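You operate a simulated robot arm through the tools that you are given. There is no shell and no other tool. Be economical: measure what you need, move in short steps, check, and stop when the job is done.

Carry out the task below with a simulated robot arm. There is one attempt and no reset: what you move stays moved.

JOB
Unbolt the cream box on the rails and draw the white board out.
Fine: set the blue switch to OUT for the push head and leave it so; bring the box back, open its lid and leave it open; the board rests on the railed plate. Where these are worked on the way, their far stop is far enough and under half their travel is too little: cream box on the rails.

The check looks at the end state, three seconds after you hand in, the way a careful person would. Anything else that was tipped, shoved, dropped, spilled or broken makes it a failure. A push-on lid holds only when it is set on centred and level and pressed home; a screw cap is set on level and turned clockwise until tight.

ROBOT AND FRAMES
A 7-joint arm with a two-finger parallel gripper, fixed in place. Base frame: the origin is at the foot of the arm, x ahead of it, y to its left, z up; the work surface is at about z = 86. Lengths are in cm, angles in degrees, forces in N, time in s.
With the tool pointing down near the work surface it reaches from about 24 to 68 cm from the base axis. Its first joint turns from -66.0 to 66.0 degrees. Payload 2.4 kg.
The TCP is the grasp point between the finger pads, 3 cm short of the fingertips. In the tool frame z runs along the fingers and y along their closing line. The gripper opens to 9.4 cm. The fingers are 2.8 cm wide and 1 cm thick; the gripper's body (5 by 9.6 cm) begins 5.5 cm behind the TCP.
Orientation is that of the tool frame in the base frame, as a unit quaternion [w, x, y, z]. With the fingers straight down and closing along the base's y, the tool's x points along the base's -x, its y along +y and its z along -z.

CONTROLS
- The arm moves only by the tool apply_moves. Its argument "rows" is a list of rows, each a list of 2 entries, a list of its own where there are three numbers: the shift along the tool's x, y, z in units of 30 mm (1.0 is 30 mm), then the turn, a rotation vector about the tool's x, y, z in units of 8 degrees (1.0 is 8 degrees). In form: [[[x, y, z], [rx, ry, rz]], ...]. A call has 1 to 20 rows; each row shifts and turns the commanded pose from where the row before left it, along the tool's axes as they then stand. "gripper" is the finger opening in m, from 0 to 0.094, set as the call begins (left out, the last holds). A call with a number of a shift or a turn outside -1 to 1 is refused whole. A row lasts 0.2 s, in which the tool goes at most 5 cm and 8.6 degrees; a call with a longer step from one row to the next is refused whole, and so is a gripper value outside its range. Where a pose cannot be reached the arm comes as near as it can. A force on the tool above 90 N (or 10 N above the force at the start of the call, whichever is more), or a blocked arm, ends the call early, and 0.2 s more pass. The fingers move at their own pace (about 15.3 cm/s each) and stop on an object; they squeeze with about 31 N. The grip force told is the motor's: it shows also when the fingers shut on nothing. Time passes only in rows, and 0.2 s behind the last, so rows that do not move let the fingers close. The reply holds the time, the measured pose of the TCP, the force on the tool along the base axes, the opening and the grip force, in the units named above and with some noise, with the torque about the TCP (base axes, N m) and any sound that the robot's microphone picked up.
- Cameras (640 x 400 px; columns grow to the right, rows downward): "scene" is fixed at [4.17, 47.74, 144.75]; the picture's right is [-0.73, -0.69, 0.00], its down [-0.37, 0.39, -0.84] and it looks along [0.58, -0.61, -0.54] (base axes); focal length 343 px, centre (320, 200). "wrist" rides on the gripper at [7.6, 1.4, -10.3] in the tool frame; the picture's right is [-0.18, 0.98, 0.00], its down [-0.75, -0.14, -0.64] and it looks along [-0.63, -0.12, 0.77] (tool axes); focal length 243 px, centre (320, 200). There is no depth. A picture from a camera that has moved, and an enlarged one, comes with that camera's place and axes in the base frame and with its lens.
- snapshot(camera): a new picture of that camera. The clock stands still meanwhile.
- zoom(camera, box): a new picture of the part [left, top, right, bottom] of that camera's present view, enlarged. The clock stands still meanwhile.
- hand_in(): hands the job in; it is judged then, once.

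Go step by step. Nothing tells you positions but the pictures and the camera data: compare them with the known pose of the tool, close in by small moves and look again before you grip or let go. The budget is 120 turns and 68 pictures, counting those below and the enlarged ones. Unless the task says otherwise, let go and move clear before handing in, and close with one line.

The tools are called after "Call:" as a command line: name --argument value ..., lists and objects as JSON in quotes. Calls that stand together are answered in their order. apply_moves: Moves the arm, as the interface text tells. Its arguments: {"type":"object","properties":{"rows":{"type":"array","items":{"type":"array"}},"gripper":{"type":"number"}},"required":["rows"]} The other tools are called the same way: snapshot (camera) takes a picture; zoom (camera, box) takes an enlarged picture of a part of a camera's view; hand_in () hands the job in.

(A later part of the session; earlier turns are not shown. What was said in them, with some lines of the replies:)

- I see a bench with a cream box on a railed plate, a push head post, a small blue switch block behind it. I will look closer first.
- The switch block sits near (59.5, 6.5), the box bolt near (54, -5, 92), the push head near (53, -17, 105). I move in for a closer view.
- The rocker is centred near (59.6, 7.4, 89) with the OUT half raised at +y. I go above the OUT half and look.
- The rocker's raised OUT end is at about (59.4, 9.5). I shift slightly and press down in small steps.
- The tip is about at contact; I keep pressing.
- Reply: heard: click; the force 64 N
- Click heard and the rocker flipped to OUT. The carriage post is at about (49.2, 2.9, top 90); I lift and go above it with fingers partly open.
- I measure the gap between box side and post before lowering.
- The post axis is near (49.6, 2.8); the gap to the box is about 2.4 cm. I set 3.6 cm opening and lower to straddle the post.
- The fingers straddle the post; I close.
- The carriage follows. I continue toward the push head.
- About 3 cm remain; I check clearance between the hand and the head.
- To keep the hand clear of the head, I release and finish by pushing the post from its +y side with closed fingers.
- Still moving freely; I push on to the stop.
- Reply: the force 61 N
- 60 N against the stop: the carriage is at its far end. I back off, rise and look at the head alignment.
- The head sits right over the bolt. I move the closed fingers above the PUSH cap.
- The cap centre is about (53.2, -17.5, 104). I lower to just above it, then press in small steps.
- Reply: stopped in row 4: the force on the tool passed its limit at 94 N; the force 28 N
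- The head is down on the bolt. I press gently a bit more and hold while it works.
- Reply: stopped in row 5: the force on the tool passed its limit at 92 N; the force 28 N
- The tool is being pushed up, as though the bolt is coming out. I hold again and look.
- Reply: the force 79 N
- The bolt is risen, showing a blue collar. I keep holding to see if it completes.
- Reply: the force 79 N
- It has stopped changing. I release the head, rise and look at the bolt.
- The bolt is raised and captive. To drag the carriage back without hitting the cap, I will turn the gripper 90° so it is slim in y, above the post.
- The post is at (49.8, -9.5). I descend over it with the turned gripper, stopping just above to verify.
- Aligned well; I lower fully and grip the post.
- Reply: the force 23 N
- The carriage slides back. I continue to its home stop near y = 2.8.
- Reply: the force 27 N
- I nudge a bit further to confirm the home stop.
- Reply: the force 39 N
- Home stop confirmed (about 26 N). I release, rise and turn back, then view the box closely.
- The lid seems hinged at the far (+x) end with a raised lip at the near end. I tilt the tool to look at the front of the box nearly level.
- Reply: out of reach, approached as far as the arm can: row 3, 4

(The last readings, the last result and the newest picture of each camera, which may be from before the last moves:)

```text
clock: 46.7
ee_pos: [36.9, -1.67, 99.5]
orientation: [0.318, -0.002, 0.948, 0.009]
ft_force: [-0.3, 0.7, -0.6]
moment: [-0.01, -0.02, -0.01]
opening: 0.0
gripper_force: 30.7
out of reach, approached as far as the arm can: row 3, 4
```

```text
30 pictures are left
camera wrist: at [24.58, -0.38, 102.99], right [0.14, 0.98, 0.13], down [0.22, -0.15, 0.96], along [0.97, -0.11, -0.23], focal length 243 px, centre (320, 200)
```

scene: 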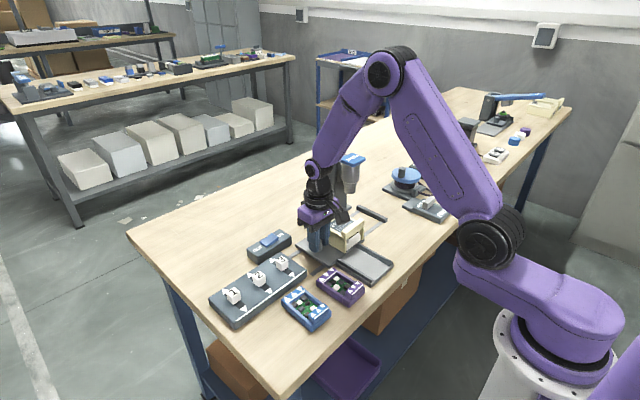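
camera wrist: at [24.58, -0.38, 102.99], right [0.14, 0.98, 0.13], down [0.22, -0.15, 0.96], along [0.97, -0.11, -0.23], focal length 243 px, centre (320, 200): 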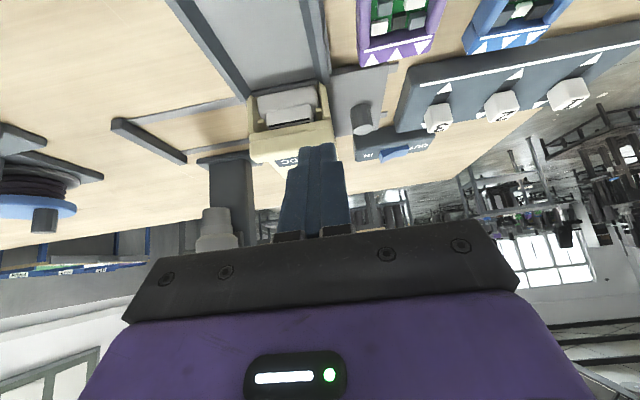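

Call:
zoom --camera "wrist" --box '[230, 60, 380, 180]'

```text
3.33 times, centred on (305, 120) of wrist
camera zoom: at [24.58, -0.38, 102.99], right [0.14, 0.98, 0.13], down [0.22, -0.15, 0.96], along [0.97, -0.11, -0.23], focal length 809 px, centre (370, 467)
```

zoom: 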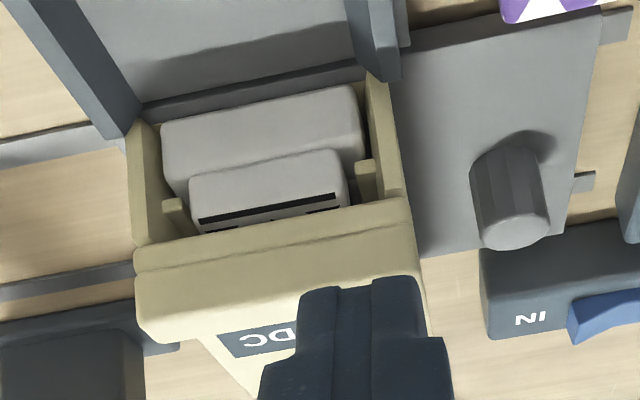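

The front shows the board under a lid whose lip I can pinch front-to-back. I straighten the tool, turn it 90° and come over the lip for a profile view.

Call:
apply_moves --rows '[[[0, 0, -1], [0, 0, 0]], [[0, 0, 0], [0, 1, 0]], [[0, 0, 0], [0, 1, 0]], [[0, 0, 0], [0, 1, 0]], [[0, 0, 0], [0, 1, 0]], [[0, 0, 0], [0, 1, 0]], [[-0.5, 0, -0.3], [0, 0, 0]], [[-0.5, 0, -0.3], [0, 0, 0]], [[-0.5, 0, 0], [0, 0, 0]]]' --gripper 0.04

Call:
apply_moves --rows '[[[0, 0, 0], [0, 0, 1]], [[0, 0, 0], [0, 0, 1]], [[0, 0, 0], [0, 0, 1]], [[0, 0, 0], [0, 0, 1]], [[0, 0, 0], [0, 0, 1]], [[0, 0, 0], [0, 0, 1]], [[0, 0, 0], [0, 0, 1]], [[0, 0, 0], [0, 0, 1]], [[0, 0, 0], [0, 0, 1]], [[0, 0, 0], [0, 0, 1]], [[0, 0, 0], [0, 0, 1]], [[0, 0, 0], [0, 0, 0.25]], [[0, 0, 0], [0, 0, 0]]]'

```text
clock: 48.7
ee_pos: [39.6, -1.54, 103.62]
orientation: [-0.027, -0.005, 1.0, 0.007]
ft_force: [1.0, -0.2, -1.0]
moment: [-0.02, -0.01, 0.0]
opening: 4.0
gripper_force: 0.0
```

```text
clock: 51.5
ee_pos: [39.6, -1.75, 103.47]
orientation: [-0.024, 0.704, 0.71, -0.013]
ft_force: [0.7, 0.1, 0.5]
moment: [0.0, -0.03, 0.01]
opening: 4.0
gripper_force: 0.2
```

I correct the residual tilt and move above the lip centre (44, -4.2).

Call:
apply_moves --rows '[[[0, 0, 0], [-0.375, -0.11, 0.06]], [[-0.4, 0.7, 0], [0, 0, 0]], [[-0.4, 0.73, 0], [0, 0, 0]], [[0, 0, 0.8], [0, 0, 0]], [[0, 0, 0], [0, 0, 0]]]'

Call:
snapshot --camera "wrist"

Call:
zoom --camera "scene" --box '[290, 180, 390, 280]'

```text
clock: 52.7
ee_pos: [43.82, -4.39, 101.21]
orientation: [0.001, 0.707, 0.707, 0.001]
ft_force: [-0.4, 0.5, 0.2]
moment: [-0.01, -0.02, -0.01]
opening: 3.99
gripper_force: 0.0
```

```text
28 pictures are left
camera wrist: at [45.22, 3.42, 111.35], right [0.98, -0.18, 0.0], down [-0.14, -0.75, 0.64], along [-0.12, -0.63, -0.77], focal length 243 px, centre (320, 200)
```

wrist: 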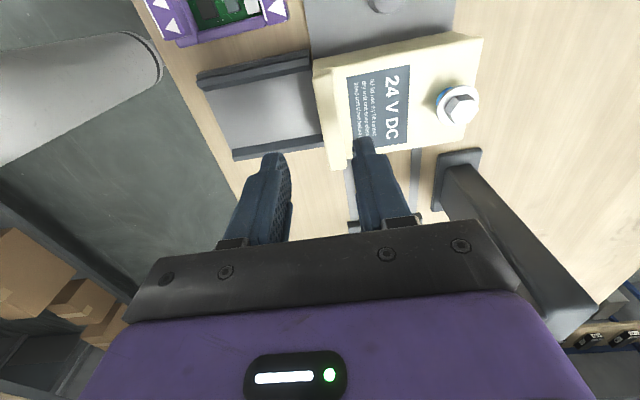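

```text
4.00 times, centred on (340, 230) of scene
camera zoom: at [4.17, 47.74, 144.75], right [-0.73, -0.69, 0.0], down [-0.37, 0.39, -0.84], along [0.58, -0.61, -0.54], focal length 1370 px, centre (240, 80)
```

zoom: 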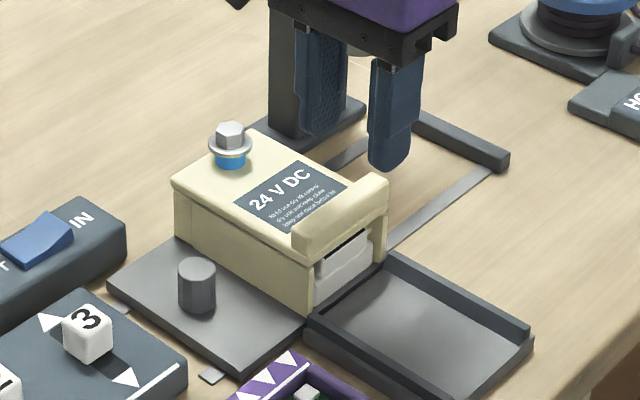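

Call:
zoom --camera "wrist" --box '[220, 20, 500, 195]'

```text
2.29 times, centred on (360, 108) of wrist
camera zoom: at [45.22, 3.42, 111.35], right [0.98, -0.18, 0.0], down [-0.14, -0.75, 0.64], along [-0.12, -0.63, -0.77], focal length 555 px, centre (229, 411)
```

zoom: 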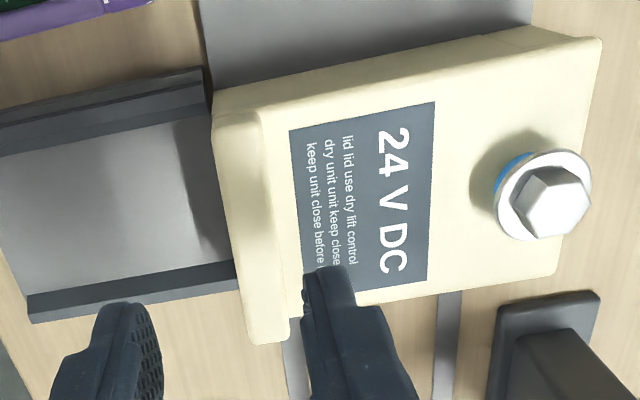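

The lip spans x 43.9–45.2, centred at y≈-4.1. I lower the fingers around it, creeping to feel the lid.

Call:
apply_moves --rows '[[[0.07, 0.243, 0], [0, 0, 0]], [[0, 0, 0.7], [0, 0, 0]], [[0, 0, 0.7], [0, 0, 0]], [[0, 0, 0.4], [0, 0, 0]], [[0, 0, 0], [0, 0, 0]]]'

Call:
zoom --camera "scene" --box '[300, 180, 380, 260]'

Call:
zoom --camera "wrist" --box '[220, 60, 440, 220]'

```text
clock: 53.9
ee_pos: [44.54, -3.98, 95.64]
orientation: [0.001, 0.707, 0.707, 0.0]
ft_force: [-0.2, -0.6, 0.7]
moment: [-0.01, -0.01, 0.02]
opening: 4.01
gripper_force: 0.1
```

```text
5.00 times, centred on (340, 220) of scene
camera zoom: at [4.17, 47.74, 144.75], right [-0.73, -0.69, 0.0], down [-0.37, 0.39, -0.84], along [0.58, -0.61, -0.54], focal length 1713 px, centre (220, 100)
```

zoom: 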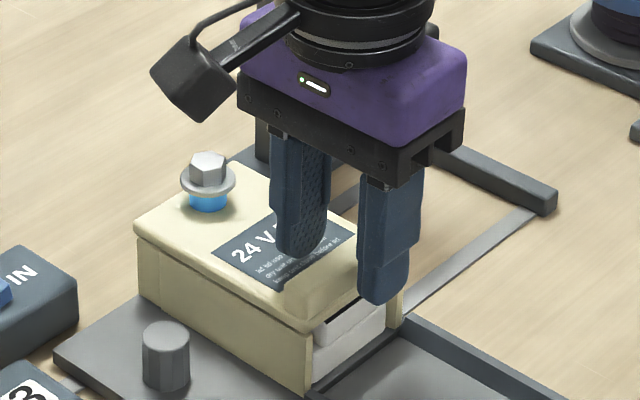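

```text
2.50 times, centred on (330, 140) of wrist
camera zoom: at [45.95, 3.77, 105.92], right [0.98, -0.18, 0.0], down [-0.14, -0.75, 0.64], along [-0.12, -0.63, -0.77], focal length 606 px, centre (295, 350)
```

zoom: 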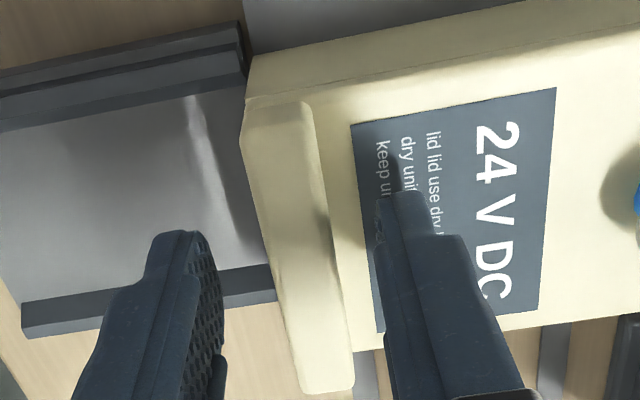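

Call:
apply_moves --rows '[[[0, 0, 0.1], [0, 0, 0]], [[0, 0, 0.05], [0, 0, 0]], [[0, 0, 0.05], [0, 0, 0]], [[0, 0, 0], [0, 0, 0]]]'

Call:
zoom --camera "scene" --box '[300, 180, 380, 260]'

```text
clock: 54.9
ee_pos: [44.61, -3.95, 95.23]
orientation: [0.0, 0.707, 0.707, 0.0]
ft_force: [-0.8, -0.2, -0.3]
moment: [0.03, 0.02, 0.0]
opening: 4.02
gripper_force: 0.1
```

```text
5.00 times, centred on (340, 220) of scene
camera zoom: at [4.17, 47.74, 144.75], right [-0.73, -0.69, 0.0], down [-0.37, 0.39, -0.84], along [0.58, -0.61, -0.54], focal length 1713 px, centre (220, 100)
```

zoom: 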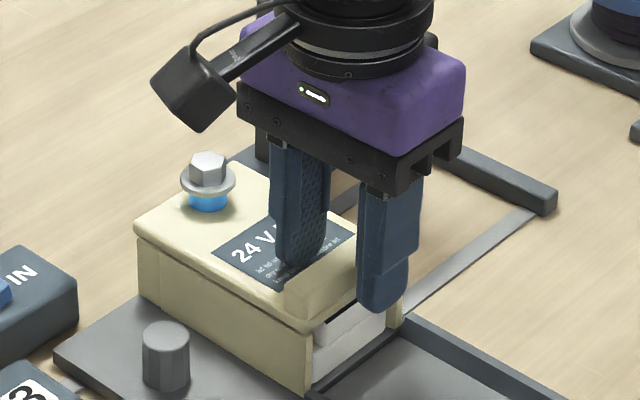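

Call:
apply_moves --rows '[[[0, 0, 0.06], [0, 0, 0]], [[0, 0, 0.06], [0, 0, 0]], [[0, 0, 0], [0, 0, 0]]]'

Call:
apply_moves --rows '[[[0, 0, 0], [0, 0, 0]], [[0, 0, 0], [0, 0, 0]], [[0, 0, 0], [0, 0, 0]]]' --gripper 0.0

```text
clock: 55.7
ee_pos: [44.74, -4.03, 94.95]
orientation: [0.003, 0.707, 0.707, 0.002]
ft_force: [-2.2, 1.5, 36.8]
moment: [0.18, -0.74, 0.07]
opening: 3.9
gripper_force: 0.0
```

```text
clock: 56.5
ee_pos: [44.68, -3.93, 94.95]
orientation: [0.002, 0.707, 0.707, 0.002]
ft_force: [-0.2, -0.8, 52.0]
moment: [0.63, 0.48, 0.09]
opening: 1.57
gripper_force: 44.8
```

Lip gripped (1.5 cm thick). I lift along an arc about the rear hinge, turning the hand with the lid.

Call:
apply_moves --rows '[[[0, 0, -0.1], [0, 0, 0]], [[0, 0.141, -0.353], [0.75, 0, 0]], [[0, 0.141, -0.353], [0.75, 0, 0]], [[0, 0, 0], [0, 0, 0]]]'

Call:
zoom --camera "scene" --box '[280, 160, 400, 280]'

```text
clock: 57.5
ee_pos: [45.58, -3.84, 97.11]
orientation: [-0.074, 0.704, 0.702, -0.074]
ft_force: [-0.7, -0.1, -0.9]
moment: [-0.02, -0.01, 0.0]
opening: 0.05
gripper_force: 32.6
```

```text
3.33 times, centred on (340, 220) of scene
camera zoom: at [4.17, 47.74, 144.75], right [-0.73, -0.69, 0.0], down [-0.37, 0.39, -0.84], along [0.58, -0.61, -0.54], focal length 1142 px, centre (253, 133)
```

zoom: 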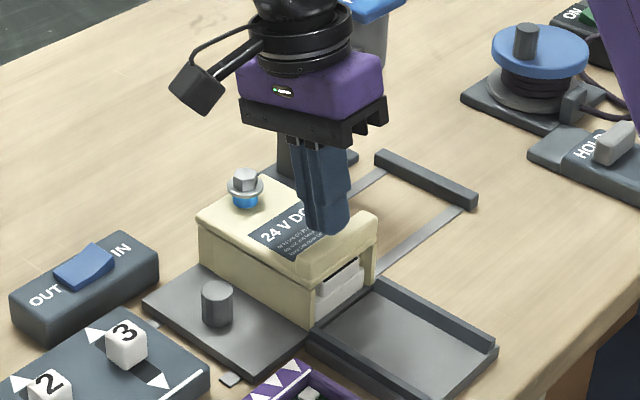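

The grip slipped off the lip. I look closely at the lid's ends to be sure where the hinge is.

Call:
zoom --camera "scene" --box '[296, 196, 376, 256]'

Call:
snapshot --camera "wrist"

```text
6.67 times, centred on (336, 226) of scene
camera zoom: at [4.17, 47.74, 144.75], right [-0.73, -0.69, 0.0], down [-0.37, 0.39, -0.84], along [0.58, -0.61, -0.54], focal length 2284 px, centre (213, 27)
```

zoom: 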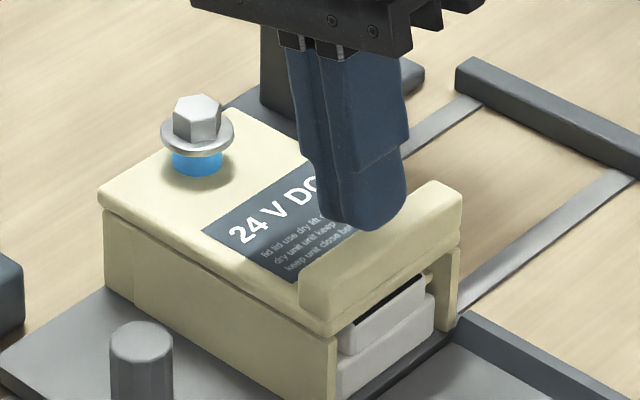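

```text
20 pictures are left
camera wrist: at [49.15, 3.77, 106.83], right [0.96, -0.18, -0.21], down [0.0, -0.75, 0.66], along [-0.28, -0.63, -0.73], focal length 243 px, centre (320, 200)
```

wrist: 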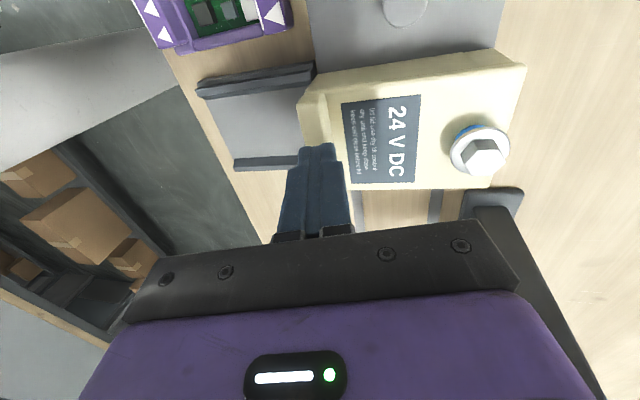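

I regrip the lip upright and do a slow straight lift, watching the force.

Call:
apply_moves --rows '[[[0, 0, 0], [-0.75, 0, 0]], [[0, 0, 0], [-0.75, 0, 0]], [[0, -0.32, 0], [0, 0, 0]], [[0, 0, 0.4], [0, 0, 0]], [[0, 0, 0.22], [0, 0, 0]], [[0, 0, 0.1], [0, 0, 0]], [[0, 0, 0], [0, 0, 0]]]' --gripper 0.04

Call:
apply_moves --rows '[[[0, 0, 0], [0, 0, 0]], [[0, 0, 0], [0, 0, 0]], [[0, 0, 0], [0, 0, 0]], [[0, 0, 0], [0, 0, 0]]]' --gripper 0.0

Call:
apply_moves --rows '[[[0, 0, -0.05], [0, 0, 0]], [[0, 0, -0.05], [0, 0, 0]], [[0, 0, 0], [0, 0, 0]]]'

Call:
apply_moves --rows '[[[0, 0, -0.05], [0, 0, 0]], [[0, 0, -0.05], [0, 0, 0]], [[0, 0, 0], [0, 0, 0]]]'

```text
clock: 59.1
ee_pos: [44.59, -3.92, 94.92]
orientation: [0.0, 0.707, 0.707, 0.0]
ft_force: [-1.3, 1.1, 6.7]
moment: [0.02, -0.09, -0.01]
opening: 3.98
gripper_force: 0.0
```

```text
clock: 60.1
ee_pos: [44.73, -3.96, 95.0]
orientation: [0.001, 0.707, 0.708, 0.0]
ft_force: [6.1, 1.6, 8.1]
moment: [0.08, -0.05, -0.04]
opening: 1.59
gripper_force: 45.2
```

```text
clock: 60.9
ee_pos: [44.64, -3.83, 95.22]
orientation: [-0.001, 0.707, 0.707, -0.001]
ft_force: [14.2, 0.3, -46.0]
moment: [0.01, -0.91, -0.01]
opening: 1.62
gripper_force: 45.4
```

```text
clock: 61.7
ee_pos: [44.71, -3.89, 95.45]
orientation: [0.0, 0.707, 0.707, -0.001]
ft_force: [11.8, 1.8, -46.2]
moment: [0.04, -0.34, 0.04]
opening: 1.58
gripper_force: 45.5
```

A steady 46 N pull while rising — either slipping or lifting. I check.

Call:
zoom --camera "scene" --box '[296, 196, 376, 256]'

```text
6.67 times, centred on (336, 226) of scene
camera zoom: at [4.27, 47.74, 144.74], right [-0.73, -0.69, 0.0], down [-0.37, 0.39, -0.84], along [0.58, -0.61, -0.54], focal length 2284 px, centre (213, 27)
```

zoom: 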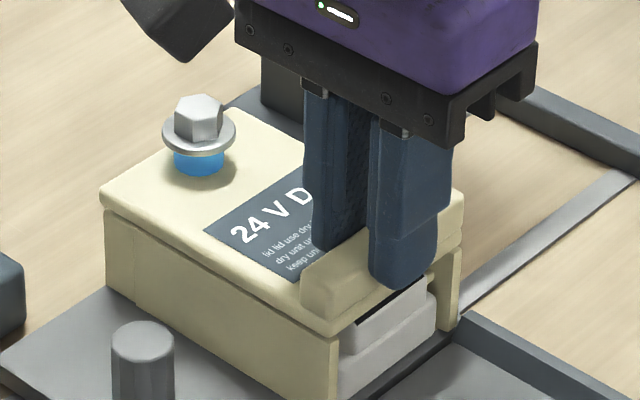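

The lid did not lift with 46 N. Its raised ridge may be for sliding or the hinge may be at this end; I test a gentle +x push while gripping.

Call:
apply_moves --rows '[[[0, 0, 0.1], [0, 0, 0]], [[0, 0.08, 0], [0, 0, 0]], [[0, 0.08, 0], [0, 0, 0]], [[0, 0, 0], [0, 0, 0]]]'

```text
clock: 62.7
ee_pos: [45.38, -3.88, 95.46]
orientation: [0.001, 0.707, 0.707, 0.002]
ft_force: [-0.8, -1.2, 18.3]
moment: [0.47, 0.33, 0.09]
opening: 1.58
gripper_force: 44.8
```

The lip moved in +x with almost no force. I look.

Call:
zoom --camera "scene" --box '[296, 196, 376, 256]'

```text
6.67 times, centred on (336, 226) of scene
camera zoom: at [4.14, 47.74, 144.75], right [-0.73, -0.69, 0.0], down [-0.37, 0.39, -0.84], along [0.58, -0.61, -0.54], focal length 2284 px, centre (213, 27)
```

zoom: 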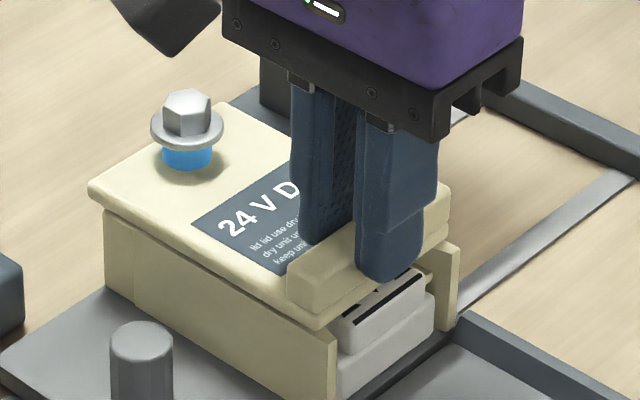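

It is a sliding lid: it opens toward +x. I continue sliding it.

Call:
apply_moves --rows '[[[0, 0.2, -0.03], [0, 0, 0]], [[0, 0.3, 0], [0, 0, 0]], [[0, 0.3, 0], [0, 0, 0]], [[0, 0.3, 0], [0, 0, 0]], [[0, 0, 0], [0, 0, 0]]]'

Call:
apply_moves --rows '[[[0, 0.2, 0], [0, 0, 0]], [[0, 0.2, 0], [0, 0, 0]], [[0, 0.2, 0], [0, 0, 0]], [[0, 0.2, 0], [0, 0, 0]], [[0, 0, 0], [0, 0, 0]]]'

Call:
zoom --camera "scene" --box '[270, 160, 390, 260]'

```text
clock: 63.9
ee_pos: [48.46, -3.96, 95.47]
orientation: [0.002, 0.707, 0.707, 0.002]
ft_force: [0.6, -4.8, 36.5]
moment: [0.07, 0.16, 0.28]
opening: 1.58
gripper_force: 45.2
```

```text
clock: 65.1
ee_pos: [50.91, -3.93, 95.42]
orientation: [0.002, 0.707, 0.707, 0.002]
ft_force: [-0.1, -2.1, 38.8]
moment: [0.3, 0.16, 0.15]
opening: 1.55
gripper_force: 45.2
```

```text
4.00 times, centred on (330, 210) of scene
camera zoom: at [4.1, 47.74, 144.75], right [-0.73, -0.69, 0.0], down [-0.37, 0.39, -0.84], along [0.58, -0.61, -0.54], focal length 1370 px, centre (280, 160)
```

zoom: 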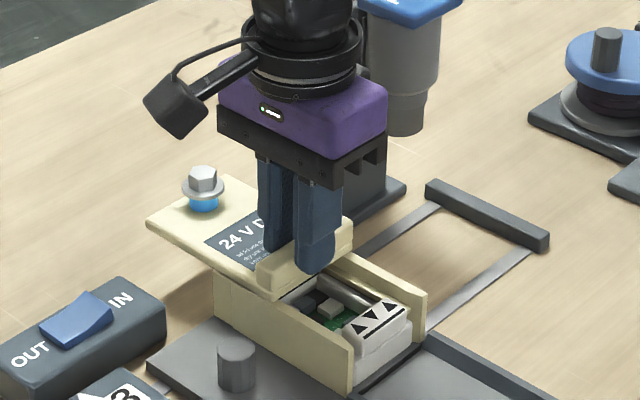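

The board (white box with green circuit) is visible. I continue carefully to the lid's stop.

Call:
apply_moves --rows '[[[0, 0.15, 0], [0, 0, 0]], [[0, 0.15, 0], [0, 0, 0]], [[0, 0.15, 0], [0, 0, 0]], [[0, 0, 0], [0, 0, 0]]]'

Call:
apply_moves --rows '[[[0, 0.15, 0], [0, 0, 0]], [[0, 0.1, 0], [0, 0, 0]], [[0, 0.1, 0], [0, 0, 0]], [[0, 0, 0], [0, 0, 0]]]'

```text
clock: 66.1
ee_pos: [52.18, -3.8, 95.42]
orientation: [0.0, 0.708, 0.707, 0.001]
ft_force: [-0.3, -0.1, 35.7]
moment: [-0.01, 0.1, 0.02]
opening: 1.59
gripper_force: 44.8
```

```text
clock: 67.1
ee_pos: [53.28, -3.96, 95.45]
orientation: [0.001, 0.707, 0.707, 0.002]
ft_force: [1.0, -0.1, 32.6]
moment: [-0.06, 0.09, 0.06]
opening: 1.58
gripper_force: 45.0
```

Call:
apply_moves --rows '[[[0, 0.1, 0], [0, 0, 0]], [[0, 0.1, 0], [0, 0, 0]], [[0, 0, 0], [0, 0, 0]]]'

Call:
zoom --camera "scene" --box '[260, 160, 380, 260]'

```text
clock: 67.9
ee_pos: [53.86, -3.93, 95.43]
orientation: [0.0, 0.707, 0.707, 0.001]
ft_force: [0.2, 0.9, 30.1]
moment: [-0.24, 0.04, -0.02]
opening: 1.58
gripper_force: 44.8
```

```text
4.00 times, centred on (320, 210) of scene
camera zoom: at [4.12, 47.75, 144.74], right [-0.73, -0.69, 0.0], down [-0.37, 0.39, -0.84], along [0.58, -0.61, -0.54], focal length 1370 px, centre (320, 160)
```

zoom: 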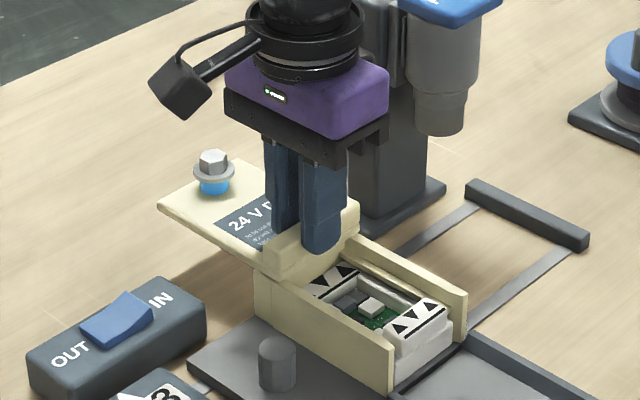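

Nearly fully open. I go a little further to find the stop.

Call:
apply_moves --rows '[[[0, 0.1, 0], [0, 0, 0]], [[0, 0.1, 0], [0, 0, 0]], [[0, 0.1, 0], [0, 0, 0]], [[0, 0, 0], [0, 0, 0]]]'

```text
clock: 68.9
ee_pos: [53.99, -4.02, 95.44]
orientation: [-0.01, 0.708, 0.706, -0.008]
ft_force: [-49.6, 1.8, 44.9]
moment: [-0.3, 0.87, 0.06]
opening: 1.6
gripper_force: 45.6
```

The lid is at its stop (x≈53.9). I release, rise, turn back and view the board from above.

Call:
apply_moves --rows '[[[0, -0.28, 0.02], [0.14, 0, 0]], [[0, 0, 0], [0, 0, 0]]]'

Call:
apply_moves --rows '[[[0, 0, 0], [0, 0, 0]], [[0, 0, 0], [0, 0, 0]], [[0, 0, -0.7], [0, 0, 0]], [[0, 0, -0.9], [0, 0, 0]], [[0, -0.9, -0.9], [0, 0, 0]], [[0, -0.9, -0.5], [0, 0, -1]]]' --gripper 0.035

Call:
apply_moves --rows '[[[0, 0, 0], [0, 0, -1]], [[0, 0, 0], [0, 0, -1]], [[0, 0, 0], [0, 0, -1]], [[0, 0, 0], [0, 0, -1]], [[0, 0, 0], [0, 0, -1]], [[0, 0, 0], [0, 0, -1]], [[0, 0, 0], [0, 0, -1]], [[0, 0, 0], [0, 0, -1]], [[0, 0, 0], [0, 0, -1]], [[0, 0, 0], [0, 0, -1]], [[0, 0, 0], [0, 0, -0.25]], [[0.8, 0, 0], [0, 0, 0]], [[0.8, 0, 0], [0, 0, 0]], [[0, 0, 0], [0, 0, 0]]]'

Call:
snapshot --camera "wrist"

```text
clock: 69.5
ee_pos: [53.99, -3.94, 95.37]
orientation: [-0.007, 0.707, 0.707, -0.005]
ft_force: [-10.6, 0.3, 18.4]
moment: [1.38, -0.19, 0.07]
opening: 1.57
gripper_force: 44.7
```

```text
clock: 70.9
ee_pos: [48.69, -4.01, 104.28]
orientation: [-0.008, 0.657, 0.754, -0.007]
ft_force: [-0.1, 0.2, -0.1]
moment: [0.03, -0.03, -0.03]
opening: 3.51
gripper_force: 0.0
```

```text
clock: 73.9
ee_pos: [43.79, -3.88, 104.44]
orientation: [-0.009, -0.001, 1.0, 0.0]
ft_force: [-0.1, -0.4, 0.5]
moment: [0.01, -0.02, -0.01]
opening: 3.49
gripper_force: 0.0
```

```text
15 pictures are left
camera wrist: at [36.35, -2.44, 114.73], right [0.18, 0.98, 0.0], down [0.77, -0.14, 0.63], along [0.62, -0.12, -0.78], focal length 243 px, centre (320, 200)
```

wrist: 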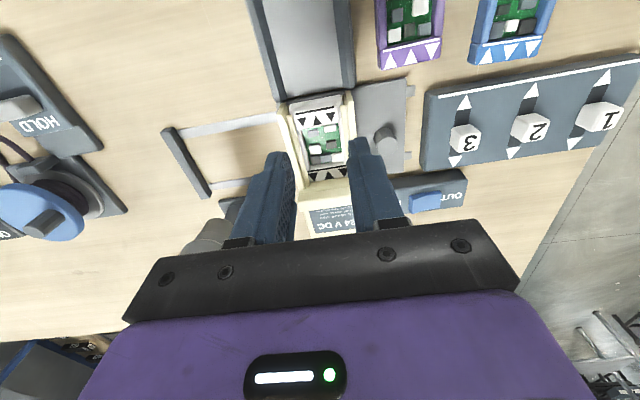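

Call:
zoom --camera "wrist" --box '[230, 0, 430, 190]'

Call:
zoom --camera "scene" --box '[310, 205, 400, 290]'

```text
2.11 times, centred on (330, 95) of wrist
camera zoom: at [36.35, -2.44, 114.73], right [0.18, 0.98, 0.0], down [0.77, -0.14, 0.63], along [0.62, -0.12, -0.78], focal length 511 px, centre (299, 421)
```

zoom: 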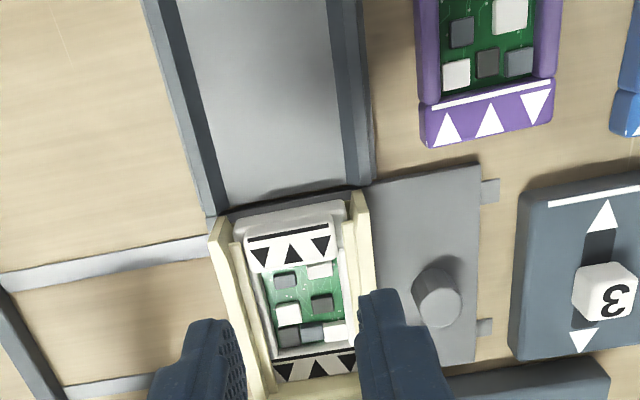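

```text
4.71 times, centred on (355, 248) of scene
camera zoom: at [4.17, 47.74, 144.75], right [-0.73, -0.69, 0.0], down [-0.37, 0.39, -0.84], along [0.58, -0.61, -0.54], focal length 1612 px, centre (155, -24)
```

zoom: 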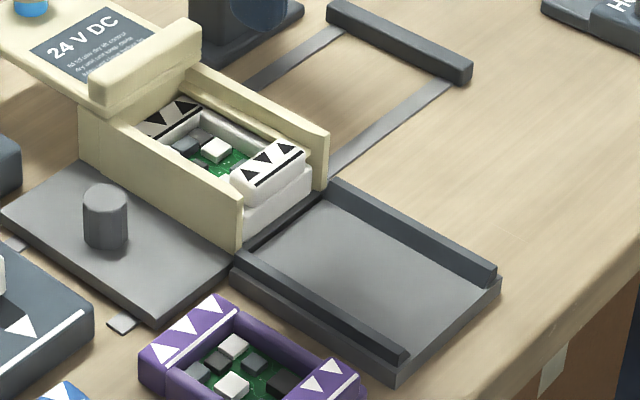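

The board has a raised front block (x 44.3–46.2, y centre -4.5, top ≈90.4) I can pinch front-to-back. I turn the gripper again and hover above it.

Call:
apply_moves --rows '[[[0, 0, 0], [0, -0.13, 0]], [[0, 0, 0], [0, 0, 1]], [[0, 0, 0], [0, 0, 1]], [[0, 0, 0], [0, 0, 1]], [[0, 0, 0], [0, 0, 1]], [[0, 0, 0], [0, 0, 1]], [[0, 0, 0], [0, 0, 1]], [[0, 0, 0], [0, 0, 1]], [[0, 0, 0], [0, 0, 1]], [[0, 0, 0], [0, 0, 1]], [[0, 0, 0], [0, 0, 1]], [[0, 0, 0], [0, 0, 1]], [[0, 0, 0], [0, 0, 0.25]], [[-0.2, 0.47, 0], [0, 0, 0]], [[0, 0, 0.9], [0, 0, 0]], [[0, 0, 0.9], [0, 0, 0]], [[0, 0, 0.8], [0, 0, 0]], [[0, 0, 0.3], [0, 0, 0]], [[0, 0, 0], [0, 0, 0]]]' --gripper 0.04

Call:
zoom --camera "wrist" --box '[210, 50, 430, 220]'

```text
clock: 77.9
ee_pos: [45.16, -4.6, 95.64]
orientation: [0.0, 0.707, 0.707, -0.001]
ft_force: [-0.2, 0.6, 0.2]
moment: [0.0, 0.04, 0.0]
opening: 4.01
gripper_force: 0.1
```

```text
2.35 times, centred on (320, 135) of wrist
camera zoom: at [46.6, 3.14, 105.85], right [0.98, -0.18, 0.0], down [-0.14, -0.75, 0.64], along [-0.12, -0.63, -0.77], focal length 571 px, centre (320, 353)
```

zoom: 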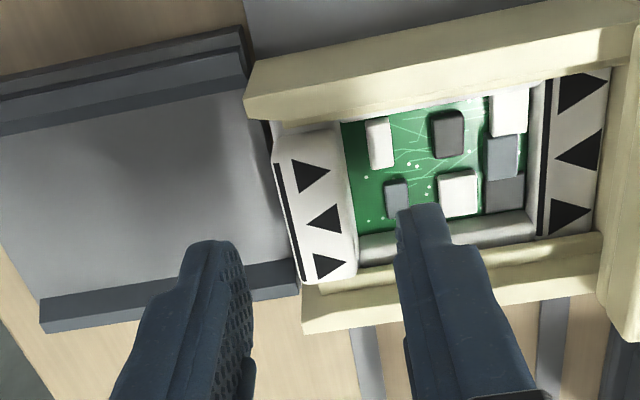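

Block centre (45.1, -4.4). I narrow the opening to 2.6 cm and lower slowly, feeling for contact.

Call:
apply_moves --rows '[[[0, 0, 0.3], [0, 0, 0]], [[0, 0, 0.3], [0, 0, 0]], [[0, 0, 0.1], [0, 0, 0]], [[0, 0, 0.1], [0, 0, 0]], [[0, 0, 0], [0, 0, 0]]]' --gripper 0.026

Call:
apply_moves --rows '[[[0, 0, 0.07], [0, 0, 0]], [[0, 0, 0.07], [0, 0, 0]], [[0, 0, 0], [0, 0, 0]]]'

Call:
zoom --camera "scene" --box '[310, 190, 390, 270]'

```text
clock: 79.1
ee_pos: [45.16, -4.56, 93.44]
orientation: [-0.001, 0.707, 0.707, -0.001]
ft_force: [0.6, 0.0, 0.5]
moment: [0.02, -0.01, 0.03]
opening: 2.61
gripper_force: 0.1
```

```text
clock: 79.9
ee_pos: [45.29, -4.62, 93.02]
orientation: [-0.001, 0.707, 0.707, -0.001]
ft_force: [0.1, 0.1, 0.3]
moment: [-0.01, 0.0, -0.03]
opening: 2.61
gripper_force: 0.0
```

```text
5.00 times, centred on (350, 230) of scene
camera zoom: at [4.17, 47.74, 144.75], right [-0.73, -0.69, 0.0], down [-0.37, 0.39, -0.84], along [0.58, -0.61, -0.54], focal length 1713 px, centre (170, 50)
```

zoom: 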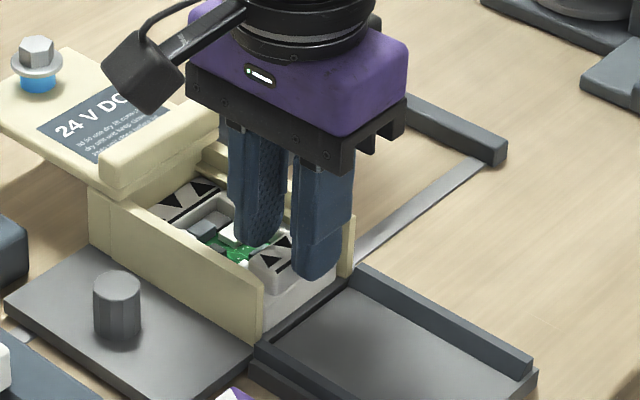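

The fingers straddle the block with no contact yet; a bit lower, then close.

Call:
apply_moves --rows '[[[0, 0, 0.07], [0, 0, 0]], [[0, 0, 0.07], [0, 0, 0]], [[0, 0, 0], [0, 0, 0]]]'

Call:
apply_moves --rows '[[[0, 0, 0], [0, 0, 0]], [[0, 0, 0], [0, 0, 0]], [[0, 0, 0], [0, 0, 0]]]' --gripper 0.0

```text
clock: 80.7
ee_pos: [45.23, -4.51, 92.65]
orientation: [-0.001, 0.707, 0.707, 0.0]
ft_force: [-0.8, -0.8, -1.0]
moment: [0.02, 0.0, -0.03]
opening: 2.6
gripper_force: 0.1
```

```text
clock: 81.5
ee_pos: [45.21, -4.41, 92.56]
orientation: [-0.001, 0.707, 0.707, -0.001]
ft_force: [-8.0, 0.2, 3.4]
moment: [-0.02, 0.2, -0.01]
opening: 1.83
gripper_force: 30.5
```

Gripped at 1.83 cm. I draw the board out toward -x in small steps.

Call:
apply_moves --rows '[[[0, -0.2, 0], [0, 0, 0]], [[0, -0.2, 0], [0, 0, 0]], [[0, -0.3, 0], [0, 0, 0]], [[0, 0, 0], [0, 0, 0]]]'

Call:
apply_moves --rows '[[[0, -0.3, 0], [0, 0, 0]], [[0, -0.3, 0], [0, 0, 0]], [[0, -0.3, 0], [0, 0, 0]], [[0, 0, 0], [0, 0, 0]]]'

Call:
zoom --camera "scene" --box '[310, 190, 410, 290]'

```text
clock: 82.5
ee_pos: [43.07, -4.51, 92.54]
orientation: [0.0, 0.708, 0.707, -0.001]
ft_force: [1.3, -0.6, -0.2]
moment: [0.02, -0.09, -0.04]
opening: 1.81
gripper_force: 31.1
```

```text
clock: 83.5
ee_pos: [40.37, -4.49, 92.66]
orientation: [-0.001, 0.707, 0.707, -0.001]
ft_force: [1.8, 1.5, 5.7]
moment: [0.09, -0.11, 0.01]
opening: 1.82
gripper_force: 30.6
```

```text
4.00 times, centred on (360, 240) of scene
camera zoom: at [4.17, 47.74, 144.74], right [-0.73, -0.69, 0.0], down [-0.37, 0.39, -0.84], along [0.58, -0.61, -0.54], focal length 1370 px, centre (160, 40)
```

zoom: 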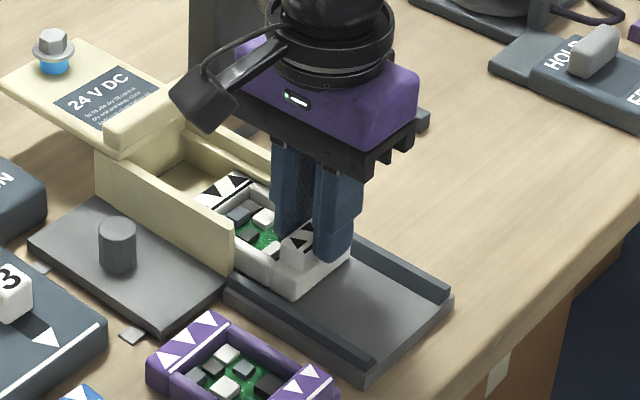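

The board slides nicely onto the railed plate. I estimate the block should end near x≈35.2; I go most of the way and check.

Call:
apply_moves --rows '[[[0, -0.3, 0], [0, 0, 0]], [[0, -0.3, 0], [0, 0, 0]], [[0, -0.3, 0], [0, 0, 0]], [[0, -0.3, 0], [0, 0, 0]], [[0, -0.2, 0], [0, 0, 0]], [[0, 0, 0], [0, 0, 0]]]'

Call:
zoom --camera "scene" --box '[320, 200, 420, 300]'

Call:
snapshot --camera "wrist"

```text
clock: 84.9
ee_pos: [36.32, -4.46, 92.73]
orientation: [-0.001, 0.707, 0.707, -0.001]
ft_force: [0.3, -0.7, -0.1]
moment: [-0.02, 0.06, -0.04]
opening: 1.85
gripper_force: 30.6
```

```text
4.00 times, centred on (370, 250) of scene
camera zoom: at [4.17, 47.74, 144.75], right [-0.73, -0.69, 0.0], down [-0.37, 0.39, -0.84], along [0.58, -0.61, -0.54], focal length 1370 px, centre (120, 0)
```

zoom: 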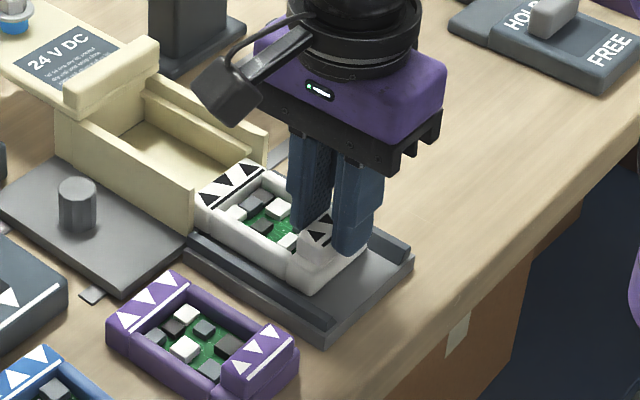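

```text
8 pictures are left
camera wrist: at [37.74, 3.14, 102.79], right [0.98, -0.18, 0.0], down [-0.14, -0.75, 0.64], along [-0.12, -0.63, -0.77], focal length 243 px, centre (320, 200)
```

wrist: 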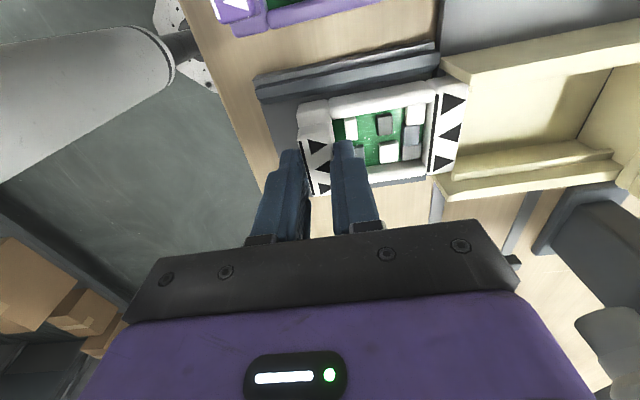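

About 1.2 cm of the board is still in the box and 2.5 cm of plate is free in front; I move another 1.8 cm.

Call:
apply_moves --rows '[[[0, -0.2, 0], [0, 0, 0]], [[0, -0.2, 0], [0, 0, 0]], [[0, -0.18, 0], [0, 0, 0]], [[0, 0, 0], [0, 0, 0]]]'

Call:
zoom --camera "wrist" --box '[230, 30, 510, 210]'

```text
clock: 85.9
ee_pos: [34.52, -4.5, 92.56]
orientation: [-0.001, 0.707, 0.707, -0.001]
ft_force: [-0.6, 0.7, 0.4]
moment: [0.03, -0.04, 0.04]
opening: 1.84
gripper_force: 30.5
```

```text
2.22 times, centred on (370, 120) of wrist
camera zoom: at [35.96, 3.13, 102.76], right [0.98, -0.18, 0.0], down [-0.14, -0.75, 0.64], along [-0.12, -0.63, -0.77], focal length 539 px, centre (209, 378)
```

zoom: 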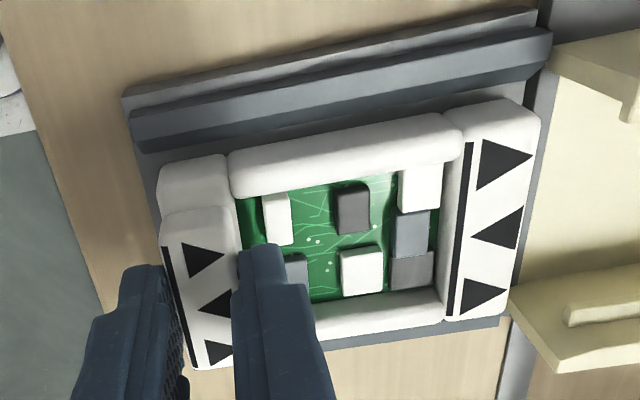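

The board sits fully on the railed plate, clear of the box. I let go and rise.

Call:
apply_moves --rows '[[[0, 0, 0], [0, 0, 0]], [[0, 0, 0], [0, 0, 0]], [[0, 0, -0.4], [0, 0, 0]], [[0, 0, -0.8], [0, 0, 0]], [[0, 0, -1], [0, 0, 0]], [[0, 0, -1], [0, 0, 0]], [[0, 0, -1], [0, 0, 0]], [[0.5, 0, -1], [0, 0, 0]], [[0.5, 0, -0.5], [0, 0, 0]], [[0, 0, 0], [0, 0, 0]]]' --gripper 0.026

Call:
zoom --camera "scene" --box '[200, 160, 420, 320]'

Call:
snapshot --camera "wrist"

```text
clock: 88.1
ee_pos: [34.65, -1.64, 109.8]
orientation: [0.0, 0.707, 0.707, -0.001]
ft_force: [0.4, 0.8, 0.6]
moment: [0.0, 0.02, -0.01]
opening: 2.59
gripper_force: 0.1
```

```text
2.50 times, centred on (310, 240) of scene
camera zoom: at [4.17, 47.74, 144.75], right [-0.73, -0.69, 0.0], down [-0.37, 0.39, -0.84], along [0.58, -0.61, -0.54], focal length 857 px, centre (345, 100)
```

zoom: 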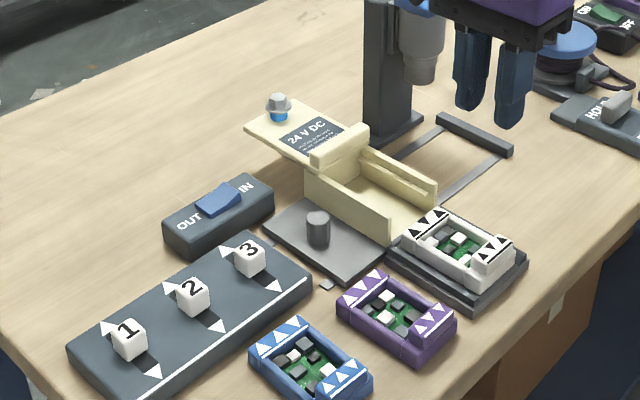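

```text
5 pictures are left
camera wrist: at [36.09, 6.14, 119.84], right [0.98, -0.18, 0.0], down [-0.14, -0.75, 0.64], along [-0.12, -0.63, -0.77], focal length 243 px, centre (320, 200)
```

wrist: 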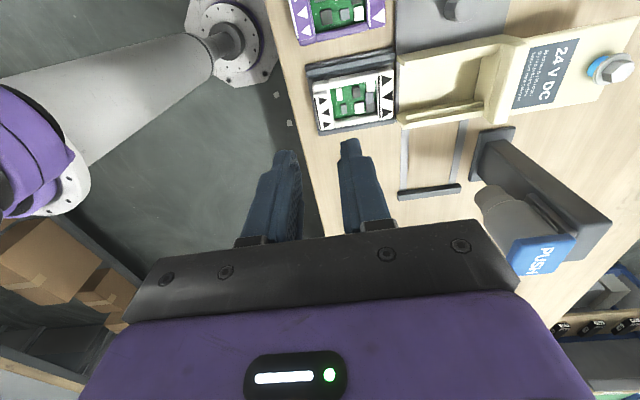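

The end state looks right: the switch is at OUT, the box is home, its lid is open at the stop, and the board is lying on the railed plate. The arm is clear, so I hand in.

Call:
hand_in

```text
The job is handed in.
```

The box is unbolted and back at its home stop with the lid left open, the white board rests on the railed plate, and the switch is left at OUT; the job is handed in.
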